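You operate a simulated robot arm through the tools that you are given. There is no shell and no other tool. Be economical: measure what you need, move in short steps, check, and stop when the job is done.

You are at the controls of a simulated two-armed robot. One attempt, no reset.

TASK
Switch the tester switch on. Then stack the tub labelled "M4" from the top of the test bench on top of the tub that says "M6". Then put the black fuse on the wall ledge. Then put the cream fuse on top of the teal surge block. Then push the packing drawer shut. Then take the white clamp and leave it on top of the white drier. Then put the can that says "bead" from the top of the work deck on the workbench top. Then put the packet that says "wipes" from the crate lid on the blue book. The order counts. Set down upright: white clamp, can, packet.

The check looks at the end state, three seconds after you hand in, the way a careful person would. Anything else that was tipped, shoved, dropped, spilled or broken makes it a failure. A push-on lid holds only when it is set on centred and level and pressed home; a screw cap is set on level and turned clockwise until tight.

THE ROBOT
Two 6-joint arms with two-finger grippers on one trunk, on a base that drives. Base frame: it is fixed to the floor where the robot stands at the start and does not move with it; the origin is under the middle of the robot, x ahead of it, y to its left, z up; the surface under the hand at the start is at about z = 86. Lengths are in cm, angles in rad, forces in N, time in s.
The left shoulder is at the start at [3, 17.8, 98.8], the right one opposite. With the tool pointing down near the work surface each hand reaches from about 34 to 84 cm from the robot's upright axis, wherever it stands, measured 20 degrees to its own side. Places, roughly: bead can, silver can [-100, -300, 75]; beige packet, cream packet, white packet [-300, -275, 75]; black fuse [0, 100, 75]; blue book [-300, -300, 75]; blue tub, green tub, grey tub, red tub [50, 25, 100]; cream fuse [-25, 100, 75]; packing drawer [-220, -90, 70]; teal surge block [-125, 100, 75]; tester switch [50, 20, 90]; wall ledge [-310, 110, 100]; white clamp (3x5x5 cm) [-140, -280, 80]; white drier [75, -400, 100]; workbench top [50, -100, 90]. Payload 2.54 kg a hand.
The tool frame of a hand sits at the grasp point between the pads (the TCP): z along the fingers, y along the line on which they close. The tips reach 3 cm beyond it. Largest opening 11.6 cm; the body of the gripper starts 9.5 cm behind the TCP.
Orientation is told as [roll, pitch, yaw] about the base's x, y, z axes, in that order, counted from this pose: with the fingers straight down and closing along the base's y, the tool's x points along the base's -x, its y along +y and its z along -z.

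THE INTERFACE
- The arms move only by the tool move_arm. It takes "left_commands", "right_commands" or both (then of equal length, played together; a hand with none holds still); each is a list of rows, each a list of 7 numbers: the turn, a rotation vector about the base's x, y, z in units of 8 degrees (1.0 is 8 degrees), then the shift along the base's x, y, z in units of 20 mm (1.0 is 20 mm), then the finger opening in cm, from 0 to 11.6. In form: [[rx, ry, rz, dx, dy, dz, claw], ...]. A call has 1 to 20 rows; each row shifts and turns the commanded pose from where the row before left it. A call with a number of a shift or a turn outside -1 to 1 is refused whole. Each row takes 0.2 s and may step no farther than 5 cm and 0.15 rad from the row before; otherwise, or with a gripper value out of range, the whole call is refused. A pose out of reach is approached as far as the arm can. The call stops where the force on the tool passes 40 N (or 10 N more than at its start, if that is more) or the arm is blocked; 0.2 s more then pass. Each finger travels about 15.3 cm/s and halts on what it meets, pressing with about 24 N; the grip force reading is that of the motor and also rises with nothing between the fingers. The clock runs only during rows and for 0.2 s after the last one: add rows that do not move to give the fingers time. It gives the time, the measured TCP pose, the force on the tool (base axes), the opening and the grip force at its end, in the units of the frame above (readings bear some noise), with the torque about the TCP (base axes, N m) and any sound that the robot's microphone picked up.
- Cameras (640 x 400 px; columns grow to the right, rows downward): "scene" is now at [3.03, 4.08, 170.65]; the picture's right is [0.61, -0.79, 0.00], its down [-0.69, -0.53, -0.49] and it looks along [0.39, 0.30, -0.87] (base axes); focal length 249 px, centre (320, 200). "left" rides on the left gripper at [6.9, 1.5, -12.2] in its tool frame; the picture's right is [-0.21, 0.98, 0.00], its down [-0.83, -0.18, -0.53] and it looks along [-0.52, -0.11, 0.85] (tool axes); focal length 251 px, centre (320, 200). "right" rides on the right gripper at [6.9, -1.5, -12.2] in its tool frame; the picture's right is [0.21, 0.98, 0.00], its down [-0.83, 0.18, -0.53] and it looks along [-0.52, 0.11, 0.85] (tool axes); focal length 251 px, centre (320, 200).
- get_image(camera): a new picture of that camera. It takes no simulated time.
- raise_lower(by): slides the trunk up (or, below 0, down) by that many cm; the arms and the scene camera ride with it, the base frame stays. It gives what a move gives, with no picture.
- roll_base(legs): drives the robot by 1 to 6 legs, each [ahead, left, turn to the left] in cm, cm and rad, along the robot's own axes; the way and the turn of a leg run together, so that a leg with both is an arc; at most 150 cm and 3.142 rad a leg. The arms and the cameras ride along, it lands a little off, and it stops where it bumps. It gives what a move gives.
- head_to(pan, tilt): turns the head with the scene camera to pan (to the left, within 2.496 rad either way) and tilt (down, from -0.506 to 1.204), counted from straight ahead of the robot. It gives what a move gives.
- point_at(camera, pixels): there is no depth. For up to 12 entries [column, row, z] of the newest picture of that camera ("zoom" is the newest enlarged one), the place [x, y] in the base frame at which the ray of that pixel passes the height z, good to about 0.2 cm, but the place of the scene camera against the robot may be out by one fixed shift of up to 1.8 cm in any direction. It takes no simulated time.
- zoom(camera, box): a new picture of the part [left, top, right, bottom] of that camera's present view, enlarged. It takes no simulated time.
- finish_job(): hands the job in; it is judged then, once.

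Work in short steps. Measure before you move; look again where a grasp or a placing could have gone wrong, and mend it. You have 138 turns and 160 pictures in all, those below and enlarged ones among them. Open the grippers and draw the arms clear of the work before you hand the job in, unless the task says otherwise; then end with one line.

The tools are called as name(argument=value, ...) on one line, values as JSON. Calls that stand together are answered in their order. move_arm: Moves the arms, as the interface text tells. Its arguments: {"type":"object","properties":{"left_commands":{"type":"array","items":{"type":"array","items":{"type":"number"}}},"right_commands":{"type":"array","items":{"type":"array","items":{"type":"number"}}}},"required":[]} The other tools are called the same way: raise_lower (by) slides the trunk up or down; roll_base (legs) drives the base; head_to (pan, tilt) turns the head that bears the scene camera; get_image (camera) takes a picture; point_at (camera, pixels) gives the place at which the rays of pixels pass given heights; zoom (camera, box) takes an enlarged picture of a part of a camera's view; finish_job () hands the job in.

At the start:

```text
time: 0.0
left_eef_pos: [38.12, 40.97, 125.49]
left_tcp_rot: [0.002, 0.0, 0.0]
left_contact_force: [-0.2, -0.2, 0.9]
left_ft_torque: [-0.01, -0.01, 0.01]
left_finger_gap: 11.6
left_finger_force: 0.1
right_eef_pos: [56.6, 9.23, 123.8]
right_tcp_rot: [-0.001, 0.0, 0.001]
right_contact_force: [0.0, 0.2, -0.4]
right_ft_torque: [0.02, 0.03, -0.01]
right_finger_gap: 11.56
right_finger_force: 0.1
trunk travel left (down, up): [-20.0, 34.0]
robot x, y, heading: [-0.15, 0.05, -0.002]
head pan, tilt: [0.656, 1.061]
```

scene: 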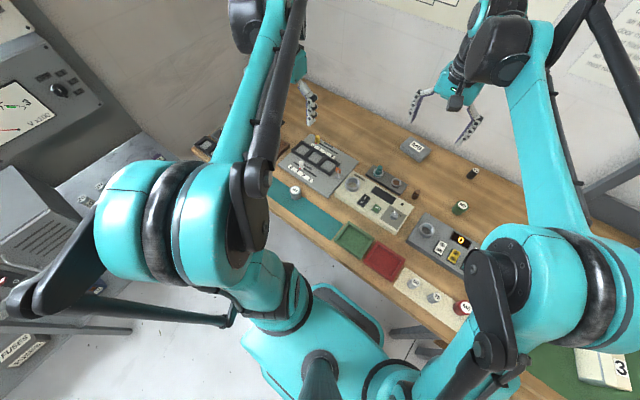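
right: 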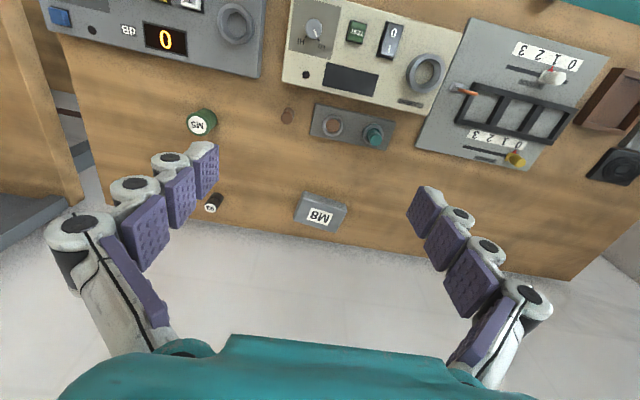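
left: 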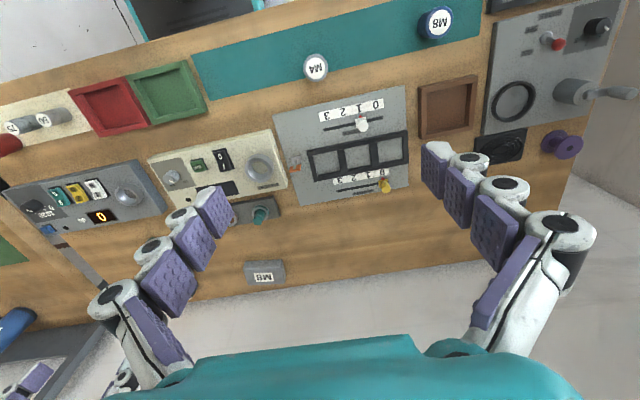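

I start by zooming on the bench devices and tubs to identify the tester switch and the M4/M6 tubs.

zoom(camera="left", box=[140, 110, 300, 210])

zoom(camera="scene", box=[260, 120, 500, 320])

zoom(camera="right", box=[280, 0, 460, 112])

```text
4.00 times, centred on (220, 160) of left
```

zoom: 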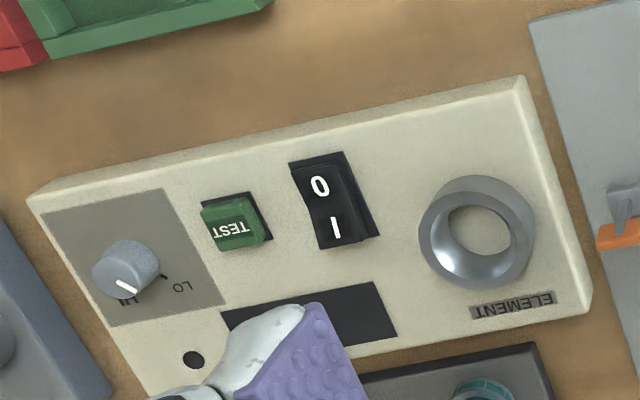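

```text
2.00 times, centred on (380, 220) of scene
```

zoom: 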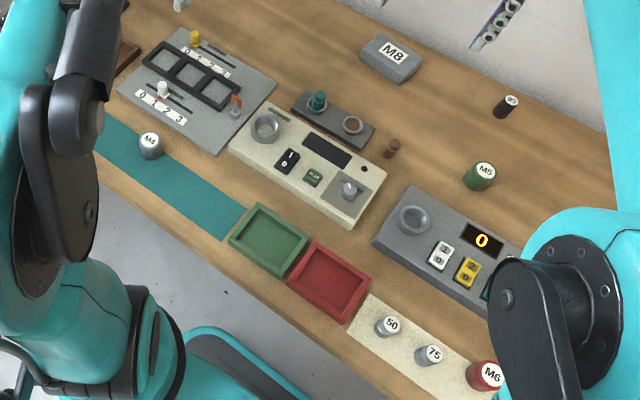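

```text
3.56 times, centred on (370, 56) of right
```

zoom: 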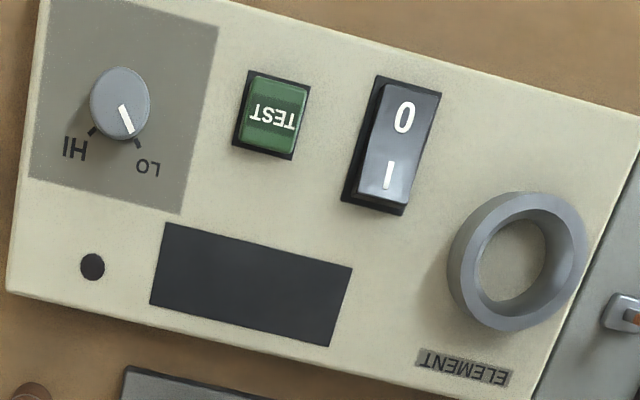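

Look at the blue tub, red tub and the other devices to read labels.

zoom(camera="left", box=[280, 0, 480, 125])

zoom(camera="scene", box=[400, 210, 520, 330])

point_at(camera="left", pixels=[[220, 160, 89], [316, 68, 92], [437, 24, 92]])

```text
3.20 times, centred on (380, 62) of left
```

zoom: 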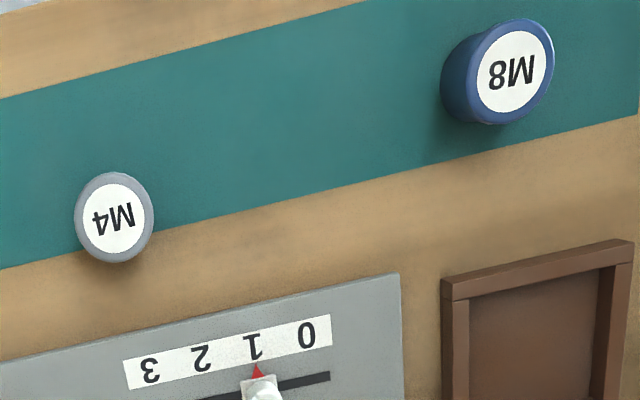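

```text
3.33 times, centred on (460, 270) of scene
```

zoom: 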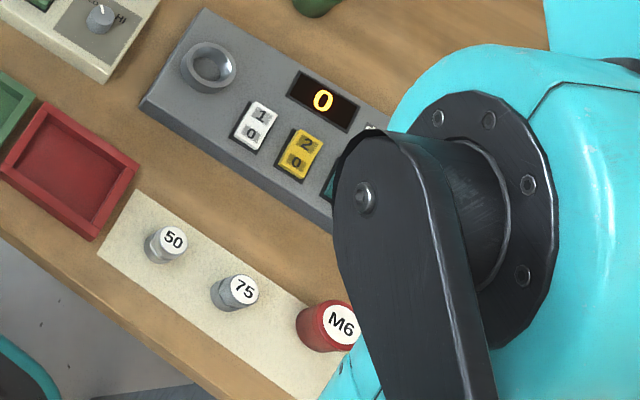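

```text
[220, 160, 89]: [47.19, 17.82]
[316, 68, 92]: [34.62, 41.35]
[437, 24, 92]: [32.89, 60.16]
```

Measuring the rocker's "I" and "0" from both wrist cameras at a few heights to triangulate its height; also tubs from both.

point_at(camera="right", pixels=[[389.1, 49.2, 88], [389.1, 49.2, 90], [389.1, 49.2, 92], [393.3, 32.9, 90], [350, 31, 90]])

point_at(camera="left", pixels=[[223.75, 166.75, 88], [223.75, 166.75, 90], [223.75, 166.75, 92], [219.75, 156.5, 90], [316, 68, 90], [316, 68, 94]])

point_at(camera="scene", pixels=[[376, 199.5, 88], [376, 199.5, 90], [335, 190, 92], [335, 190, 90], [462, 308, 92], [335, 192, 92], [295, 190, 90], [295, 190, 94]])

```text
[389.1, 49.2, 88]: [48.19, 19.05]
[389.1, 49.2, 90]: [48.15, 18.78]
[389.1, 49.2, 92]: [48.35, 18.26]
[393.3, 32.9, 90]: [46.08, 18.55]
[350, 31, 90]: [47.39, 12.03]
```

```text
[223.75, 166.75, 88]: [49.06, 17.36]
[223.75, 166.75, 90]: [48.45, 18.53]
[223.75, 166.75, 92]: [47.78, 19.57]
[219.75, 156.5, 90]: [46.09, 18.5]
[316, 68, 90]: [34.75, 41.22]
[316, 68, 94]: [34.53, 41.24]
```

```text
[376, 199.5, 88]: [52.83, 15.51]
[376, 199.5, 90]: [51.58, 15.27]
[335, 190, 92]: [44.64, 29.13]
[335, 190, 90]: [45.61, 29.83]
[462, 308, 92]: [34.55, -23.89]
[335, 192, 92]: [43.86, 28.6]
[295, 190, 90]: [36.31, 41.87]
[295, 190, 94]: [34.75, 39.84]
```

Rocker top is at z≈90.2, "I" at (48.3, 18.65), "0" at (46.1, 18.55). I move the right hand closed above the "I" end at (49, 18.7).

move_arm(right_commands=[[0, 0, 0, -0.76, 0.95, -0.5, 4], [0, 0, 0, -0.76, 0.95, -0.5, 0], [0, 0, 0, -0.76, 0.95, -1, 0], [0, 0, 0, -0.76, 0.95, -1, 0], [0, 0, 0, -0.76, 0.95, -1, 0], [0, 0, 0, 0, 0, -1, 0], [0, 0, 0, 0, 0, -1, 0], [0, 0, 0, 0, 0, -1, 0], [0, 0, 0, 0, 0, -1, 0], [0, 0, 0, 0, 0, -1, 0], [0, 0, 0, 0, 0, -1, 0], [0, 0, 0, 0, 0, -1, 0], [0, 0, 0, 0, 0, -1, 0], [0, 0, 0, 0, 0, -1, 0], [0, 0, 0, 0, 0, -0.5, 0], [0, 0, 0, 0, 0, 0, 0]])

zoom(camera="right", box=[200, 60, 440, 210])

```text
time: 3.4
left_eef_pos: [38.08, 41.03, 125.5]
left_tcp_rot: [0.001, 0.001, -0.001]
left_contact_force: [1.0, 0.4, -0.8]
left_ft_torque: [0.0, -0.03, 0.0]
left_finger_gap: 11.62
left_finger_force: 0.1
right_eef_pos: [48.82, 18.6, 96.79]
right_tcp_rot: [-0.001, -0.002, 0.0]
right_contact_force: [0.3, -0.2, 0.2]
right_ft_torque: [-0.02, 0.03, 0.01]
right_finger_gap: 0.0
right_finger_force: 23.9
trunk travel left (down, up): [-20.0, 34.0]
robot x, y, heading: [0.12, 0.27, -0.004]
head pan, tilt: [0.656, 1.061]
```

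```text
2.67 times, centred on (320, 135) of right
```

zoom: 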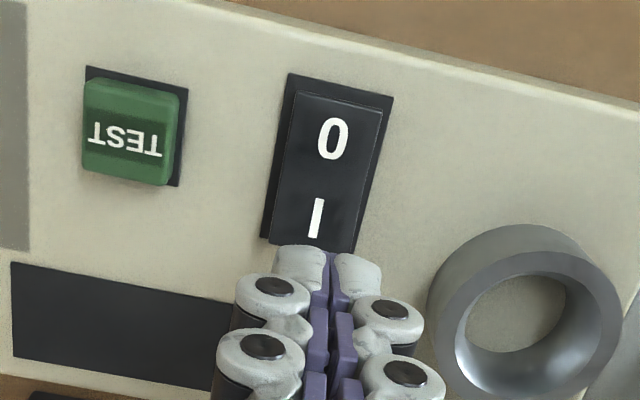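

Fingertips are aligned with the "I" end. Press down in small steps.

move_arm(right_commands=[[0, 0, 0, 0, 0, -1, 0], [0, 0, 0, 0, 0, -0.5, 0], [0, 0, 0, 0, 0, -0.25, 0], [0, 0, 0, 0, 0, -0.2, 0], [0, 0, 0, 0, 0, -0.15, 0]])

zoom(camera="right", box=[200, 60, 440, 210])

```text
time: 4.6
left_eef_pos: [38.24, 40.99, 125.51]
left_tcp_rot: [0.002, 0.0, 0.0]
left_contact_force: [-0.6, 0.1, -0.8]
left_ft_torque: [-0.03, -0.01, -0.01]
left_finger_gap: 11.58
left_finger_force: 0.1
right_eef_pos: [49.01, 18.81, 92.68]
right_tcp_rot: [0.001, 0.001, 0.0]
right_contact_force: [-0.3, -0.9, -0.4]
right_ft_torque: [0.01, 0.03, -0.04]
right_finger_gap: 0.02
right_finger_force: 28.8
trunk travel left (down, up): [-20.0, 34.0]
robot x, y, heading: [0.13, -0.17, -0.001]
head pan, tilt: [0.656, 1.061]
```

```text
2.67 times, centred on (320, 135) of right
```

zoom: 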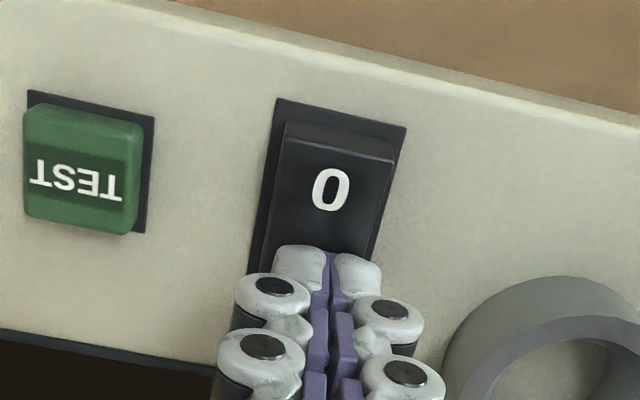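

No contact force yet; continue down gently.

move_arm(right_commands=[[0, 0, 0, 0, 0, -0.15, 0], [0, 0, 0, 0, 0, -0.15, 0], [0, 0, 0, 0, 0, -0.15, 0], [0, 0, 0, 0, 0, -0.1, 0]])

zoom(camera="right", box=[200, 60, 440, 210])

```text
time: 5.1
left_eef_pos: [37.95, 40.88, 125.64]
left_tcp_rot: [-0.001, -0.002, 0.001]
left_contact_force: [0.3, 0.5, 0.5]
left_ft_torque: [-0.01, -0.01, 0.02]
left_finger_gap: 11.59
left_finger_force: 0.1
right_eef_pos: [48.91, 18.72, 92.67]
right_tcp_rot: [0.003, -0.004, 0.001]
right_contact_force: [-2.2, -1.9, 25.2]
right_ft_torque: [-0.01, -0.09, -0.02]
right_finger_gap: 0.61
right_finger_force: 29.0
trunk travel left (down, up): [-20.0, 34.0]
robot x, y, heading: [0.46, -0.14, 0.002]
head pan, tilt: [0.656, 1.061]
stopped in row 2 (right hand): the force on the tool passed its limit at 47 N (the readings are from after the stop); the commanded pose is now the measured one
```

```text
2.67 times, centred on (320, 135) of right
```

zoom: 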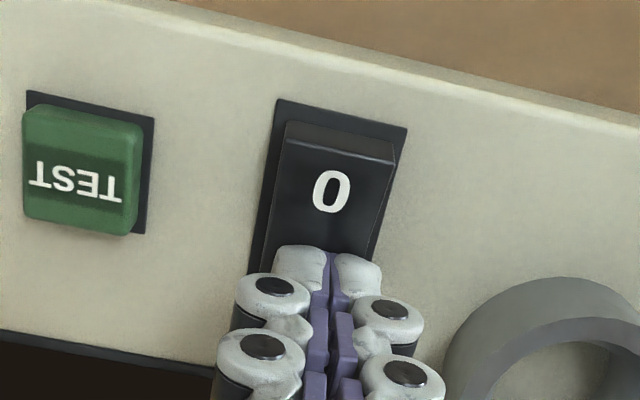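

Rocker pressed to 47 N. Raise the right hand and inspect; also lower the left hand over M4.

move_arm(right_commands=[[0, 0, 0, 0, 0, 1, 0], [0, 0, 0, 0, 0, 1, 0], [0, 0, 0, 0, 0, 1, 0], [0, 0, 0, 0, 0, 1, 0], [0, 0, 0, 0, -1, 1, 0], [0, 0, 0, 0, -1, 1, 0], [0, 0, 0, 0, -1, 1, 0], [0, 0, 0, 0, -1, 1, 0], [0, 0, 0, 0, -1, 1, 0], [0, 0, 0, 0, -1, 1, 0], [0, 0, 0, 0, -1, 1, 0], [0, 0, 0, 0, -1, 1, 0]], left_commands=[[0, 0, 0, -0.57, 0.05, -1, 7], [0, 0, 0, -0.57, 0.05, -1, 7], [0, 0, 0, -0.57, 0.05, -1, 7], [0, 0, 0, 0, 0, -1, 7], [0, 0, 0, 0, 0, -1, 7], [0, 0, 0, 0, 0, -1, 7], [0, 0, 0, 0, 0, -1, 7], [0, 0, 0, 0, 0, -1, 7], [0, 0, 0, 0, 0, -1, 7], [0, 0, 0, 0, 0, -1, 7], [0, 0, 0, 0, 0, -1, 7], [0, 0, 0, 0, 0, 0, 7]])

get_image(camera="left")

get_image(camera="right")

```text
time: 7.7
left_eef_pos: [34.6, 41.22, 103.49]
left_tcp_rot: [0.001, 0.0, 0.001]
left_contact_force: [-1.5, -0.4, 0.9]
left_ft_torque: [0.06, -0.05, 0.01]
left_finger_gap: 7.01
left_finger_force: 0.1
right_eef_pos: [48.82, 2.76, 116.66]
right_tcp_rot: [0.001, -0.002, 0.0]
right_contact_force: [0.2, 0.6, -0.6]
right_ft_torque: [0.02, -0.06, 0.01]
right_finger_gap: 0.01
right_finger_force: 28.6
trunk travel left (down, up): [-20.0, 34.0]
robot x, y, heading: [0.15, -0.02, -0.002]
head pan, tilt: [0.656, 1.061]
```

```text
148 pictures are left
```

left: 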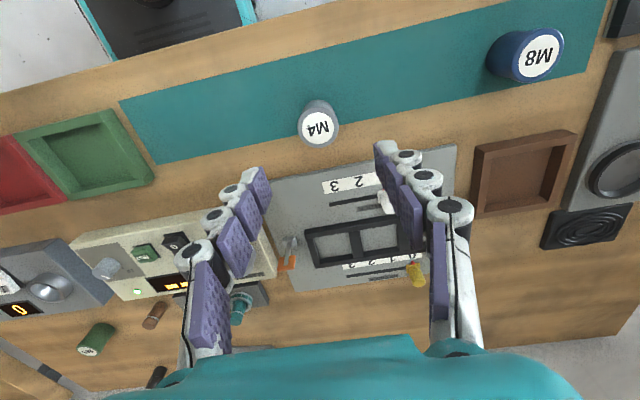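

```text
147 pictures are left
```

right: 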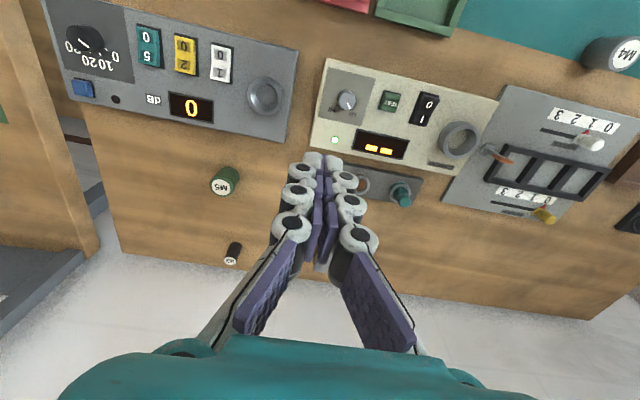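

The tester's display is lit and green LED on — switch is on. Now measure M4 (label at (318,127), base at about (316,112)).

zoom(camera="left", box=[270, 80, 366, 140])

point_at(camera="left", pixels=[[318, 127, 90], [318, 127, 91], [318, 127, 92], [318, 127, 94]])

```text
6.67 times, centred on (318, 110) of left
```

zoom: 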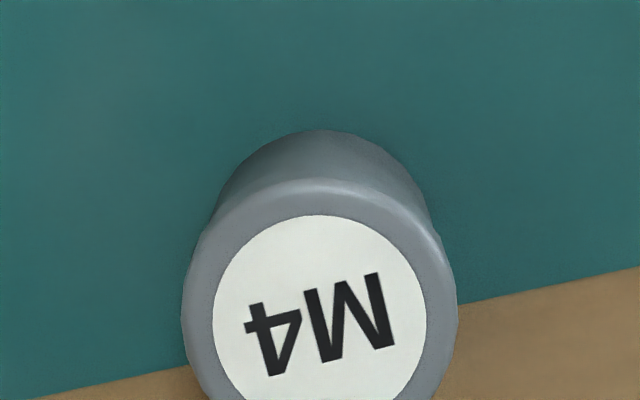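

```text
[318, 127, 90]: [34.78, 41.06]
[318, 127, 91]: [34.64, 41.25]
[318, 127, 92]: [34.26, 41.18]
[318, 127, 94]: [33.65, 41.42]
```

M4 top ≈ z 91 centred at (34.65, 41.2). Descend to TCP z≈90.2 and grip, then lift.

move_arm(left_commands=[[0, 0, 0, 0.02, 0, -1, 7], [0, 0, 0, 0, 0, -1, 7], [0, 0, 0, 0, 0, -1, 7], [0, 0, 0, 0, 0, -1, 7], [0, 0, 0, 0, 0, -1, 7], [0, 0, 0, 0, 0, -1, 7], [0, 0, 0, 0, 0, -0.65, 7], [0, 0, 0, 0, 0, 0, 7], [0, 0, 0, 0, 0, 0, 3], [0, 0, 0, 0, 0, 0, 3], [0, 0, 0, 0, 0, 0, 3], [0, 0, 0, 0, 0, 0, 3]])

get_image(camera="left")

```text
time: 10.3
left_eef_pos: [34.9, 41.39, 90.23]
left_tcp_rot: [0.0, -0.001, 0.0]
left_contact_force: [0.1, -0.5, 0.1]
left_ft_torque: [0.01, 0.02, 0.0]
left_finger_gap: 3.99
left_finger_force: 23.9
right_eef_pos: [49.04, 2.75, 116.47]
right_tcp_rot: [0.002, -0.003, 0.0]
right_contact_force: [-0.4, -0.7, 0.2]
right_ft_torque: [0.0, -0.04, 0.0]
right_finger_gap: 0.0
right_finger_force: 28.9
trunk travel left (down, up): [-20.0, 34.0]
robot x, y, heading: [-0.25, -0.21, 0.001]
head pan, tilt: [0.656, 1.061]
```

```text
145 pictures are left
```

left: 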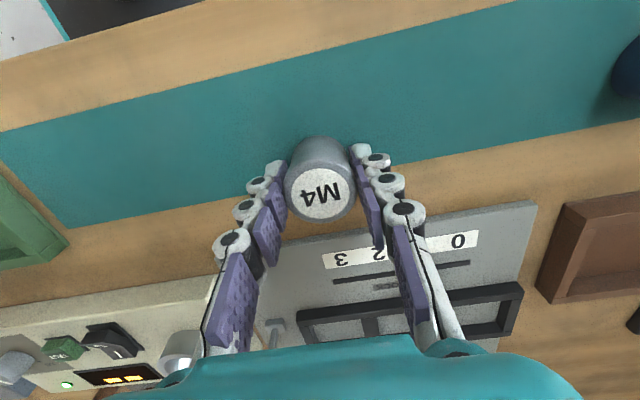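

M4 gripped at 4.0 cm. Lift it, raise the right hand, and look with the head towards the right side before driving sideways.

point_at(camera="left", pixels=[[321, 194, 91]])

move_arm(left_commands=[[0, 0, 0, 0, 0, 1, 3], [0, 0, 0, 0, 0, 1, 3], [0, 0, 0, 0, 0, 1, 3], [0, 0, 0, 0, 0, 1, 3], [0, 0, 0, 0, 0, 1, 3], [0, 0, 0, 0, 0, 1, 3], [0, 0, 0, 0, 0, 1, 3], [0, 0, 0, 0, 0, 1, 3], [0, 0, 0, 0, 0, 1, 3], [0, 0, 0, 0, 0, 1, 3]], right_commands=[[0, 0, 0, -1, 0, 1, 5], [0, 0, 0, -1, 0, 1, 8], [0, 0, 0, -1, 0, 1, 11], [0, 0, 0, 0, -1, 1, 11], [0, 0, 0, 0, -1, 1, 11], [0, 0, 0, 0, -1, 0, 11], [0, 0, 0, 0, -1, 0, 11], [0, 0, 0, 0, -1, 0, 11], [0, 0, 0, 0, -1, 0, 11], [0, 0, 0, 0, -1, 0, 11]])

head_to(pan=-0.7, tilt=0.9)

get_image(camera="scene")

get_image(camera="right")

```text
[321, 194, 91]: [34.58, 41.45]
```

```text
time: 12.5
left_eef_pos: [35.0, 41.2, 110.3]
left_tcp_rot: [0.0, 0.0, 0.0]
left_contact_force: [0.1, -0.8, 0.0]
left_ft_torque: [0.02, -0.03, 0.03]
left_finger_gap: 2.99
left_finger_force: 0.2
right_eef_pos: [43.1, -11.33, 126.4]
right_tcp_rot: [0.001, -0.004, 0.0]
right_contact_force: [-0.4, -0.3, 0.8]
right_ft_torque: [0.02, -0.03, -0.02]
right_finger_gap: 10.99
right_finger_force: 0.1
trunk travel left (down, up): [-20.0, 34.0]
robot x, y, heading: [0.04, -0.01, 0.001]
head pan, tilt: [0.656, 1.061]
```

```text
time: 14.0
left_eef_pos: [34.98, 41.27, 110.24]
left_tcp_rot: [0.001, -0.001, 0.0]
left_contact_force: [-0.2, -1.7, 0.7]
left_ft_torque: [-0.01, 0.0, -0.03]
left_finger_gap: 2.99
left_finger_force: 0.1
right_eef_pos: [43.06, -11.26, 126.39]
right_tcp_rot: [0.001, -0.005, 0.002]
right_contact_force: [-0.1, 0.7, 0.1]
right_ft_torque: [-0.02, 0.0, 0.03]
right_finger_gap: 11.0
right_finger_force: 0.1
trunk travel left (down, up): [-20.0, 34.0]
robot x, y, heading: [0.12, -0.18, -0.004]
head pan, tilt: [-0.7, 0.901]
```

```text
144 pictures are left
```

scene: 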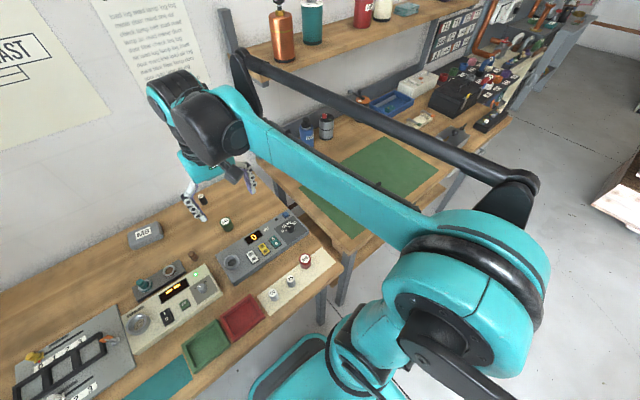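

```text
143 pictures are left
```

right: 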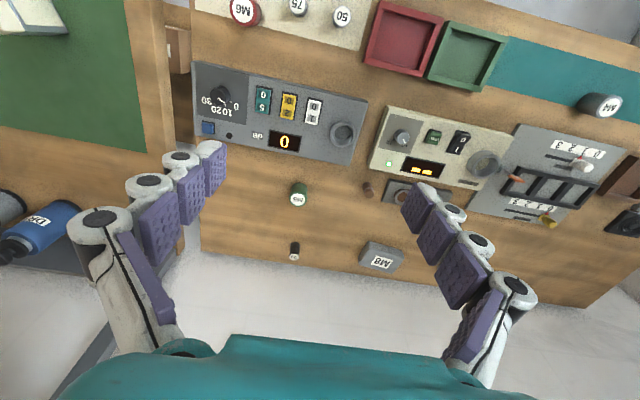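

The finger gap fell to 2.99: M4 slipped out. Look at it.

get_image(camera="left")

zoom(camera="left", box=[260, 70, 380, 145])

```text
142 pictures are left
```

left: 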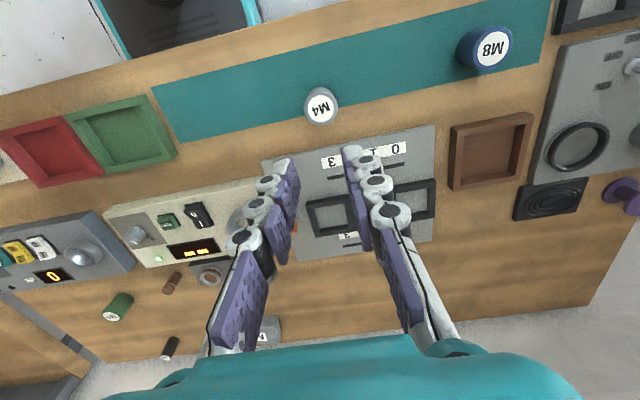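

```text
5.33 times, centred on (320, 108) of left
```

zoom: 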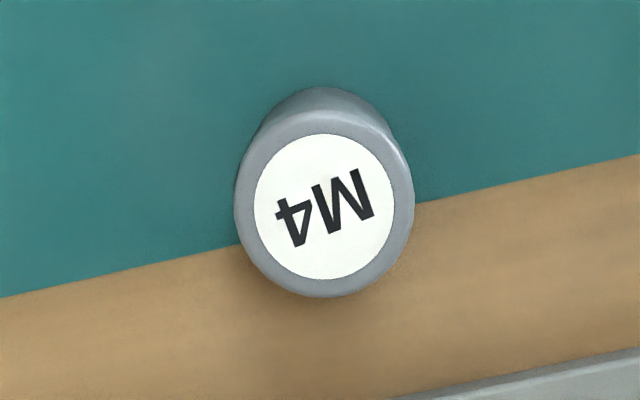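

M4 stands upright. Re-measure it and re-grasp deeper, with full closing command.

point_at(camera="left", pixels=[[321, 108.8, 89], [321, 108.8, 90], [321, 108.8, 91], [304.2, 108.8, 90.5], [337.8, 108.8, 90.5], [320.5, 86.5, 86]])

move_arm(left_commands=[[0, 0, 0, -0.12, 0, -1, 7], [0, 0, 0, 0, 0, -1, 7], [0, 0, 0, 0, 0, -1, 7], [0, 0, 0, 0, 0, -1, 7], [0, 0, 0, 0, 0, -1, 7], [0, 0, 0, 0, 0, -1, 7], [0, 0, 0, 0, 0, -1, 7], [0, 0, 0, 0, 0, 0, 7]])

get_image(camera="left")

```text
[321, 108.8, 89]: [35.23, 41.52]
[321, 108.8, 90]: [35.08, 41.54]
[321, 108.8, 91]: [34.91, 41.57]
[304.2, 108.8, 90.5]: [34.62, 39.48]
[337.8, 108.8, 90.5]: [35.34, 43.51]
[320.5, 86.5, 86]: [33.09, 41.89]
```

```text
time: 15.8
left_eef_pos: [34.75, 41.47, 96.45]
left_tcp_rot: [0.0, 0.0, -0.001]
left_contact_force: [0.1, 0.0, -0.4]
left_ft_torque: [-0.02, 0.0, 0.02]
left_finger_gap: 6.98
left_finger_force: 0.2
right_eef_pos: [42.92, -11.27, 126.4]
right_tcp_rot: [0.001, -0.003, -0.001]
right_contact_force: [-0.5, 0.3, -0.3]
right_ft_torque: [0.0, -0.03, 0.04]
right_finger_gap: 10.99
right_finger_force: 0.1
trunk travel left (down, up): [-20.0, 34.0]
robot x, y, heading: [0.3, -0.06, -0.0]
head pan, tilt: [-0.7, 0.901]
```

```text
140 pictures are left
```

left: 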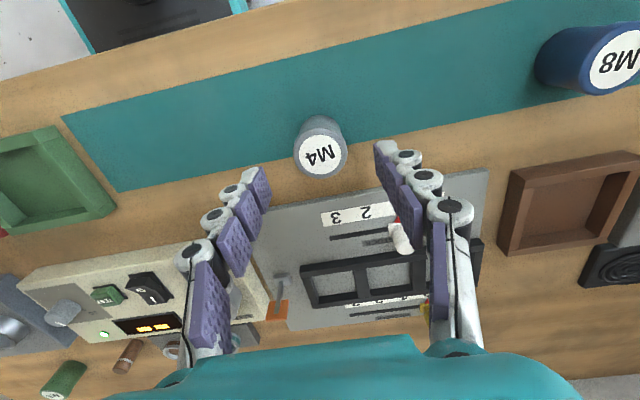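

Descend to TCP z≈89.5 and close fully, then test-lift 2 cm.

move_arm(left_commands=[[0, 0, 0, 0, 0, -1, 7], [0, 0, 0, 0, 0, -1, 7], [0, 0, 0, 0, 0, -1, 7], [0, 0, 0, 0, 0, -0.45, 7], [0, 0, 0, 0, 0, 0, 7], [0, 0, 0, 0, 0, 0, 3], [0, 0, 0, 0, 0, 0, 0], [0, 0, 0, 0, 0, 0, 0], [0, 0, 0, 0, 0, 0, 0], [0, 0, 0, 0, 0, 0, 0], [0, 0, 0, 0, 0, 0.5, 0], [0, 0, 0, 0, 0, 0.5, 0]])

get_image(camera="left")

```text
time: 18.4
left_eef_pos: [34.46, 41.18, 91.31]
left_tcp_rot: [0.001, 0.0, 0.0]
left_contact_force: [-0.2, 0.4, -0.6]
left_ft_torque: [-0.02, 0.0, 0.04]
left_finger_gap: 3.88
left_finger_force: 23.8
right_eef_pos: [43.07, -11.29, 126.37]
right_tcp_rot: [0.001, -0.005, -0.001]
right_contact_force: [0.5, 0.6, 0.1]
right_ft_torque: [0.02, 0.0, 0.0]
right_finger_gap: 10.97
right_finger_force: 0.0
trunk travel left (down, up): [-20.0, 34.0]
robot x, y, heading: [-0.4, 0.35, 0.005]
head pan, tilt: [-0.7, 0.901]
```

```text
139 pictures are left
```

left: 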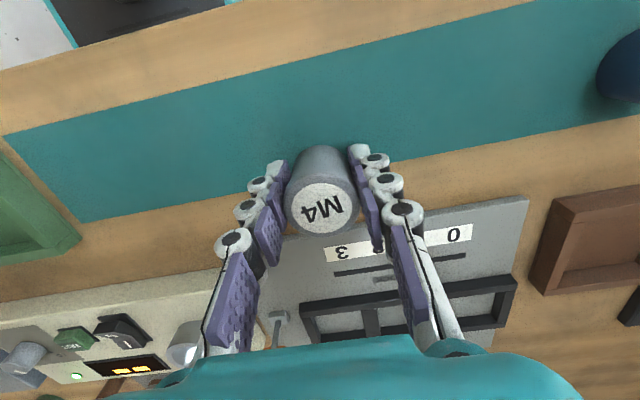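

Lift 16 cm more and verify hold.

move_arm(left_commands=[[0, 0, 0, 0, 0, 0.5, 0], [0, 0, 0, 0, 0, 0.5, 0], [0, 0, 0, 0, 0, 1, 0], [0, 0, 0, 0, 0, 1, 0], [0, 0, 0, 0, 0, 1, 0], [0, 0, 0, 0, 0, 1, 0], [0, 0, 0, 0, 0, 1, 0], [0, 0, 0, 0, 0, 1, 0], [0, 0, 0, 0, 0, 1, 0]])

get_image(camera="left")

```text
time: 20.4
left_eef_pos: [34.18, 41.13, 107.47]
left_tcp_rot: [0.0, -0.001, 0.0]
left_contact_force: [1.2, 0.2, -0.5]
left_ft_torque: [0.0, -0.03, 0.0]
left_finger_gap: 3.87
left_finger_force: 23.9
right_eef_pos: [43.06, -11.27, 126.38]
right_tcp_rot: [0.001, -0.004, 0.001]
right_contact_force: [-0.2, 0.8, -0.5]
right_ft_torque: [0.01, -0.03, -0.01]
right_finger_gap: 10.97
right_finger_force: 0.1
trunk travel left (down, up): [-20.0, 34.0]
robot x, y, heading: [-0.16, 0.02, -0.0]
head pan, tilt: [-0.7, 0.901]
```

```text
138 pictures are left
```

left: 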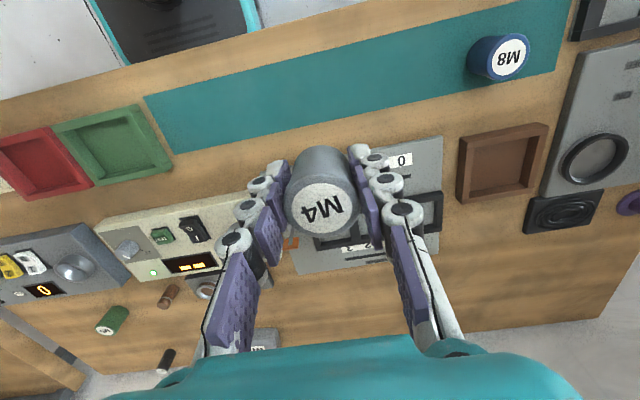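

M4 is held firmly. Locate M6 in the newest right picture (label ≈(244,12)) and then drive 40 cm right.

point_at(camera="right", pixels=[[244, 12, 90], [244, 12, 92], [244, 12, 94]])

roll_base(legs=[[0, -40, 0]])

get_image(camera="left")

get_image(camera="right")

```text
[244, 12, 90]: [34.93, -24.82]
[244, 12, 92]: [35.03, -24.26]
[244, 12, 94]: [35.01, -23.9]
```

```text
time: 22.9
left_eef_pos: [34.29, 0.92, 107.61]
left_tcp_rot: [-0.002, -0.001, -0.001]
left_contact_force: [0.4, -0.4, -0.9]
left_ft_torque: [0.01, 0.02, -0.01]
left_finger_gap: 3.89
left_finger_force: 23.8
right_eef_pos: [43.05, -51.52, 126.37]
right_tcp_rot: [0.002, -0.003, 0.0]
right_contact_force: [-0.2, -0.2, 0.4]
right_ft_torque: [0.01, 0.02, 0.01]
right_finger_gap: 11.0
right_finger_force: 0.2
trunk travel left (down, up): [-20.0, 34.0]
robot x, y, heading: [-0.18, -40.24, -0.0]
head pan, tilt: [-0.7, 0.901]
```

```text
137 pictures are left
```

left: 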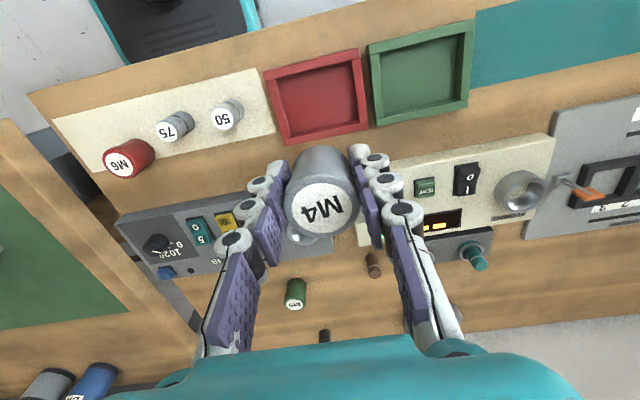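

```text
136 pictures are left
```

right: 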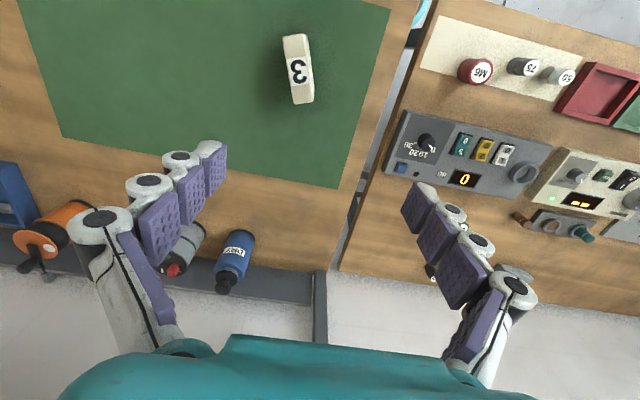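

M6 seen at (120,163) left and (481,73) right; triangulate.

zoom(camera="right", box=[440, 45, 520, 95])

zoom(camera="left", box=[80, 125, 176, 185])

```text
8.00 times, centred on (480, 70) of right
```

zoom: 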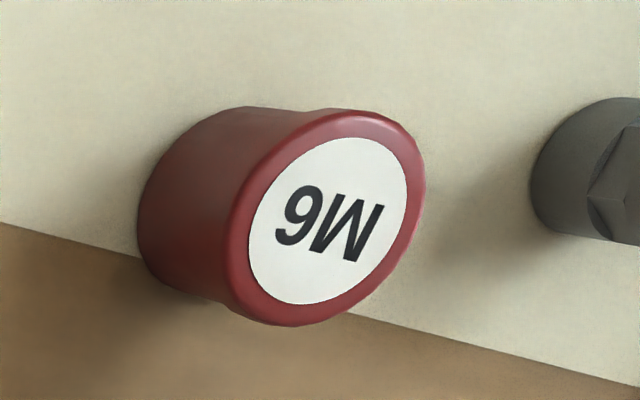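

```text
6.67 times, centred on (128, 155) of left
```

zoom: 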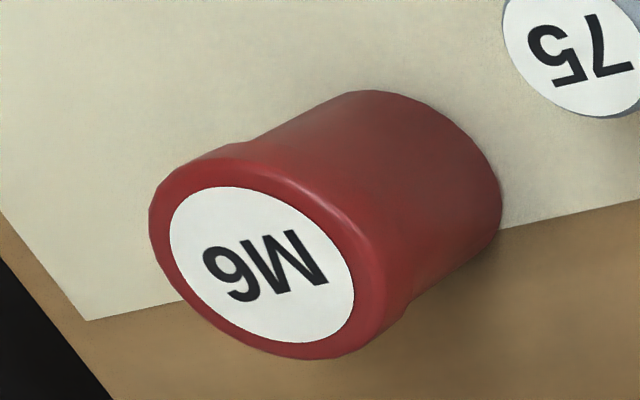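

Compute both rays for the M6 lid centre.

point_at(camera="right", pixels=[[481, 72.6, 90], [481, 72.6, 91], [481, 72.6, 92], [481, 72.6, 93], [461.5, 69.5, 86]])

point_at(camera="left", pixels=[[119.3, 164.75, 90], [119.3, 164.75, 91], [119.3, 164.75, 92], [119.3, 164.75, 93], [321, 211, 109]])

```text
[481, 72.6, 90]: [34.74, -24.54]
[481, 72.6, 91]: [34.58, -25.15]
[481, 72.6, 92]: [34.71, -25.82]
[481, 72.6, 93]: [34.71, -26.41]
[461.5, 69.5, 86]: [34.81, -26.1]
```

```text
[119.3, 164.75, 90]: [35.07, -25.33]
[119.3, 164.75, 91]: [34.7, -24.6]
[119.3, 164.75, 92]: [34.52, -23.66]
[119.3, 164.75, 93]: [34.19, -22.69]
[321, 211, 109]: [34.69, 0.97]
```

M6 lid centre ≈(34.75, −24.87), top ≈90.7. Move M4 over it and lower to bottom ≈3.5 cm above for a check.

move_arm(left_commands=[[0, 0, 0, 0.05, -0.993, 0, 0], [0, 0, 0, 0, -0.993, 0, 0], [0, 0, 0, 0, -0.993, 0, 0], [0, 0, 0, 0, -0.993, 0, 0], [0, 0, 0, 0, -0.993, 0, 0], [0, 0, 0, 0, -0.993, 0, 0], [0, 0, 0, 0, -0.993, 0, 0], [0, 0, 0, 0, -0.993, 0, 0], [0, 0, 0, 0, -0.993, 0, 0], [0, 0, 0, 0, -0.993, 0, 0], [0, 0, 0, 0, -0.993, 0, 0], [0, 0, 0, 0, -0.993, 0, 0], [0, 0, 0, 0, -0.993, 0, 0], [0, 0, 0, 0, 0, -1, 0], [0, 0, 0, 0, 0, -1, 0], [0, 0, 0, 0, 0, -1, 0], [0, 0, 0, 0, 0, -1, 0], [0, 0, 0, 0, 0, -0.8, 0], [0, 0, 0, 0, 0, 0, 0]])

get_image(camera="left")

get_image(camera="right")

zoom(camera="right", box=[420, 10, 580, 110])

```text
time: 26.9
left_eef_pos: [34.32, -24.8, 97.96]
left_tcp_rot: [0.001, -0.001, 0.001]
left_contact_force: [0.3, 0.3, -2.0]
left_ft_torque: [0.0, 0.02, 0.0]
left_finger_gap: 3.86
left_finger_force: 24.2
right_eef_pos: [43.14, -51.34, 126.46]
right_tcp_rot: [0.003, -0.003, 0.001]
right_contact_force: [0.1, -0.1, 1.0]
right_ft_torque: [-0.02, 0.01, 0.01]
right_finger_gap: 10.99
right_finger_force: 0.0
trunk travel left (down, up): [-20.0, 34.0]
robot x, y, heading: [0.16, -40.39, -0.001]
head pan, tilt: [-0.7, 0.901]
```

```text
133 pictures are left
```

left: 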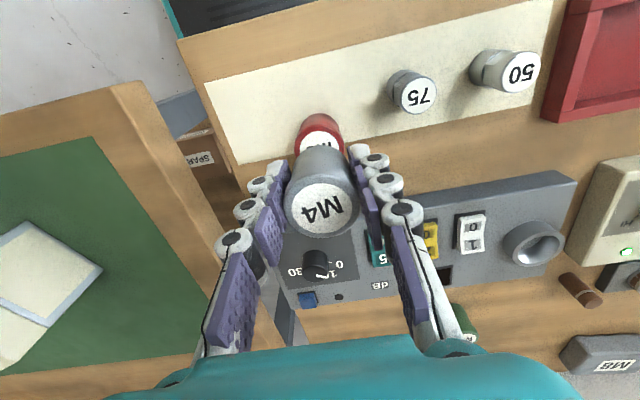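

```text
132 pictures are left
```

right: 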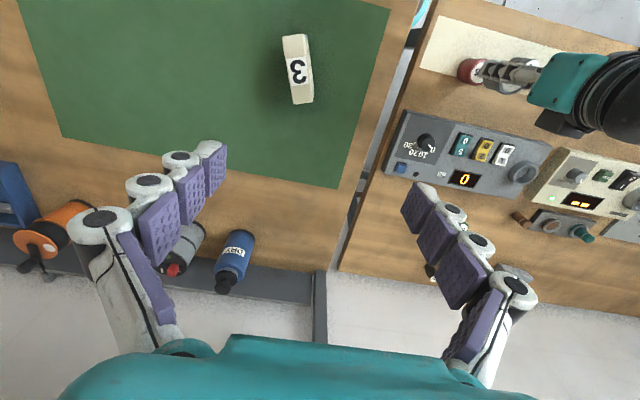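

```text
4.00 times, centred on (500, 60) of right
```

zoom: 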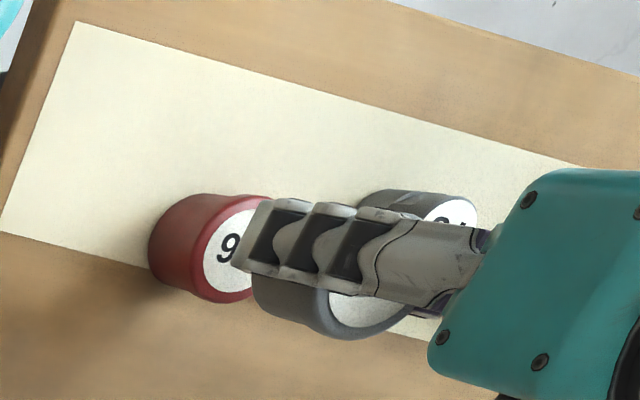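

Check M4's label centre in the current left image at its top height, and from the right view.

zoom(camera="left", box=[270, 100, 382, 240])

point_at(camera="left", pixels=[[321.5, 209, 99], [321.5, 209, 100], [298, 146, 90.7], [343, 146, 90.7], [320, 115, 86]])

point_at(camera="right", pixels=[[510, 82, 99], [510, 82, 100], [477, 72, 90.7]])

```text
2.86 times, centred on (326, 170) of left
```

zoom: 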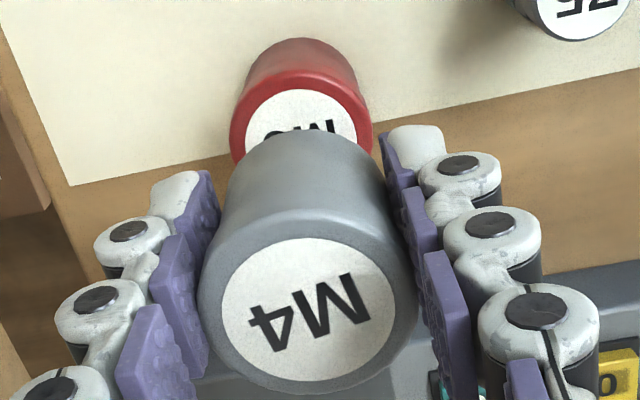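

```text
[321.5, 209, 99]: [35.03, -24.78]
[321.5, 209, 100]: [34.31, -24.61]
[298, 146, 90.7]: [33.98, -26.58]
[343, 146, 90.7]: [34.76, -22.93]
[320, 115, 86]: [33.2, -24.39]
```

```text
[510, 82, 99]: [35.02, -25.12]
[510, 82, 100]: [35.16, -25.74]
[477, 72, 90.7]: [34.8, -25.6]
```

Alignment within ~0.15 cm. Lower with small final steps until contact.

move_arm(left_commands=[[0, 0, 0, -0.05, -0.04, -0.8, 0], [0, 0, 0, 0, 0, -0.5, 0], [0, 0, 0, 0, 0, -0.2, 0], [0, 0, 0, 0, 0, -0.1, 0], [0, 0, 0, 0, 0, -0.1, 0], [0, 0, 0, 0, 0, 0, 0]])

```text
time: 28.3
left_eef_pos: [34.33, -24.87, 94.6]
left_tcp_rot: [0.0, 0.0, 0.0]
left_contact_force: [-0.2, -0.1, -1.3]
left_ft_torque: [0.01, 0.03, -0.02]
left_finger_gap: 3.88
left_finger_force: 23.7
right_eef_pos: [43.04, -51.43, 126.47]
right_tcp_rot: [0.001, -0.003, 0.001]
right_contact_force: [0.6, -1.4, -1.1]
right_ft_torque: [0.0, -0.02, 0.02]
right_finger_gap: 10.99
right_finger_force: 0.0
trunk travel left (down, up): [-20.0, 34.0]
robot x, y, heading: [0.02, -40.22, -0.003]
head pan, tilt: [-0.7, 0.901]
```

Weight still carried (−1.3 N); continue in 1 mm steps.

move_arm(left_commands=[[0, 0, 0, 0, 0, -0.05, 0], [0, 0, 0, 0, 0, -0.05, 0], [0, 0, 0, 0, 0, -0.05, 0], [0, 0, 0, 0, 0, 0, 0]])

zoom(camera="left", box=[250, 90, 410, 240])

zoom(camera="right", box=[440, 45, 520, 95])

```text
time: 29.3
left_eef_pos: [34.26, -24.94, 94.15]
left_tcp_rot: [0.001, -0.002, -0.001]
left_contact_force: [0.2, -0.1, -1.4]
left_ft_torque: [0.01, -0.01, 0.0]
left_finger_gap: 3.88
left_finger_force: 23.7
right_eef_pos: [43.14, -51.5, 126.34]
right_tcp_rot: [0.001, -0.005, -0.002]
right_contact_force: [0.4, 0.3, 0.1]
right_ft_torque: [-0.05, -0.01, 0.0]
right_finger_gap: 11.0
right_finger_force: 0.0
trunk travel left (down, up): [-20.0, 34.0]
robot x, y, heading: [-0.06, -40.26, 0.003]
head pan, tilt: [-0.7, 0.901]
```

```text
2.67 times, centred on (330, 165) of left
```

zoom: 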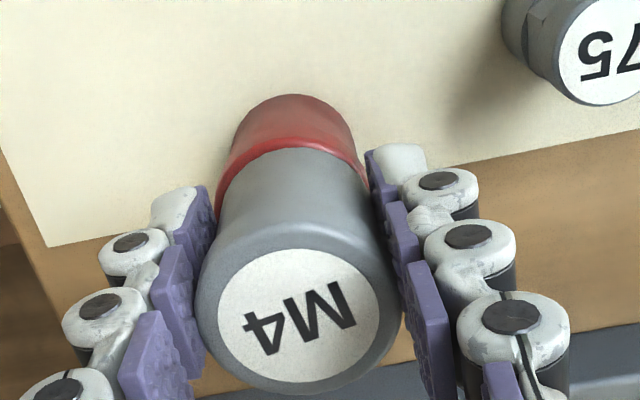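

```text
8.00 times, centred on (480, 70) of right
```

zoom: 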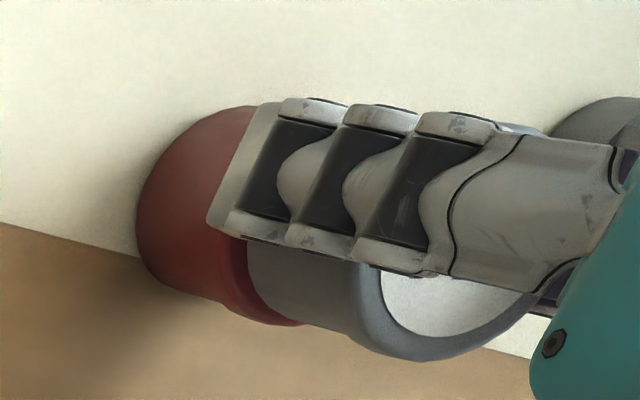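

Nearly touching; continue down until force appears.

move_arm(left_commands=[[0, 0, 0, 0, 0, -0.05, 0], [0, 0, 0, 0, 0, -0.05, 0], [0, 0, 0, 0, 0, -0.05, 0], [0, 0, 0, 0, 0, -0.05, 0]])

```text
time: 30.3
left_eef_pos: [34.32, -24.89, 93.86]
left_tcp_rot: [-0.001, -0.002, -0.001]
left_contact_force: [2.2, 0.1, 18.6]
left_ft_torque: [0.04, -0.11, -0.05]
left_finger_gap: 3.9
left_finger_force: 23.6
right_eef_pos: [42.94, -51.46, 126.49]
right_tcp_rot: [0.002, -0.004, 0.0]
right_contact_force: [0.1, 1.2, -0.3]
right_ft_torque: [0.01, 0.04, -0.02]
right_finger_gap: 10.99
right_finger_force: 0.0
trunk travel left (down, up): [-20.0, 34.0]
robot x, y, heading: [0.03, -40.53, -0.001]
head pan, tilt: [-0.7, 0.901]
```

Contact 18.6 N: seated. Ease up half a mm, open and retreat upward.

move_arm(left_commands=[[0, 0, 0, 0, 0, 0.04, 0], [0, 0, 0, 0, 0, 0, 4.5], [0, 0, 0, 0, 0, 0, 6.5], [0, 0, 0, 0, 0, 0, 7], [0, 0, 0, 0, 0, 0.5, 7], [0, 0, 0, 0, 0, 1, 7], [0, 0, 0, 0, 0, 1, 7], [0, 0, 0, 0, 0, 1, 7], [0, 0, 0, 0, 0, 1, 7], [0, 0, 0, 0, 0, 1, 7], [0, 0, 0, 0, 0, 1, 7], [0, 0, 0, 0, 0, 1, 7]])

get_image(camera="left")

zoom(camera="right", box=[440, 35, 536, 95])

```text
time: 32.9
left_eef_pos: [34.19, -24.85, 109.22]
left_tcp_rot: [0.0, 0.001, -0.001]
left_contact_force: [0.2, 0.3, -0.2]
left_ft_torque: [0.03, -0.02, -0.01]
left_finger_gap: 7.01
left_finger_force: 0.0
right_eef_pos: [42.94, -51.34, 126.5]
right_tcp_rot: [0.003, -0.004, -0.001]
right_contact_force: [0.3, -0.1, 0.5]
right_ft_torque: [-0.01, -0.02, 0.0]
right_finger_gap: 11.0
right_finger_force: 0.1
trunk travel left (down, up): [-20.0, 34.0]
robot x, y, heading: [-0.0, -40.18, 0.003]
head pan, tilt: [-0.7, 0.901]
```

```text
127 pictures are left
```

left: 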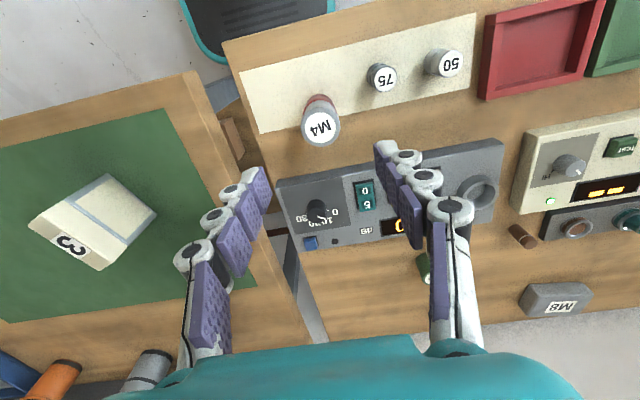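

```text
6.67 times, centred on (488, 65) of right
```

zoom: 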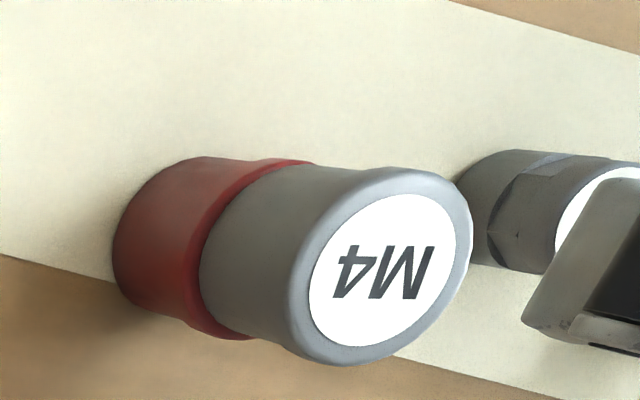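

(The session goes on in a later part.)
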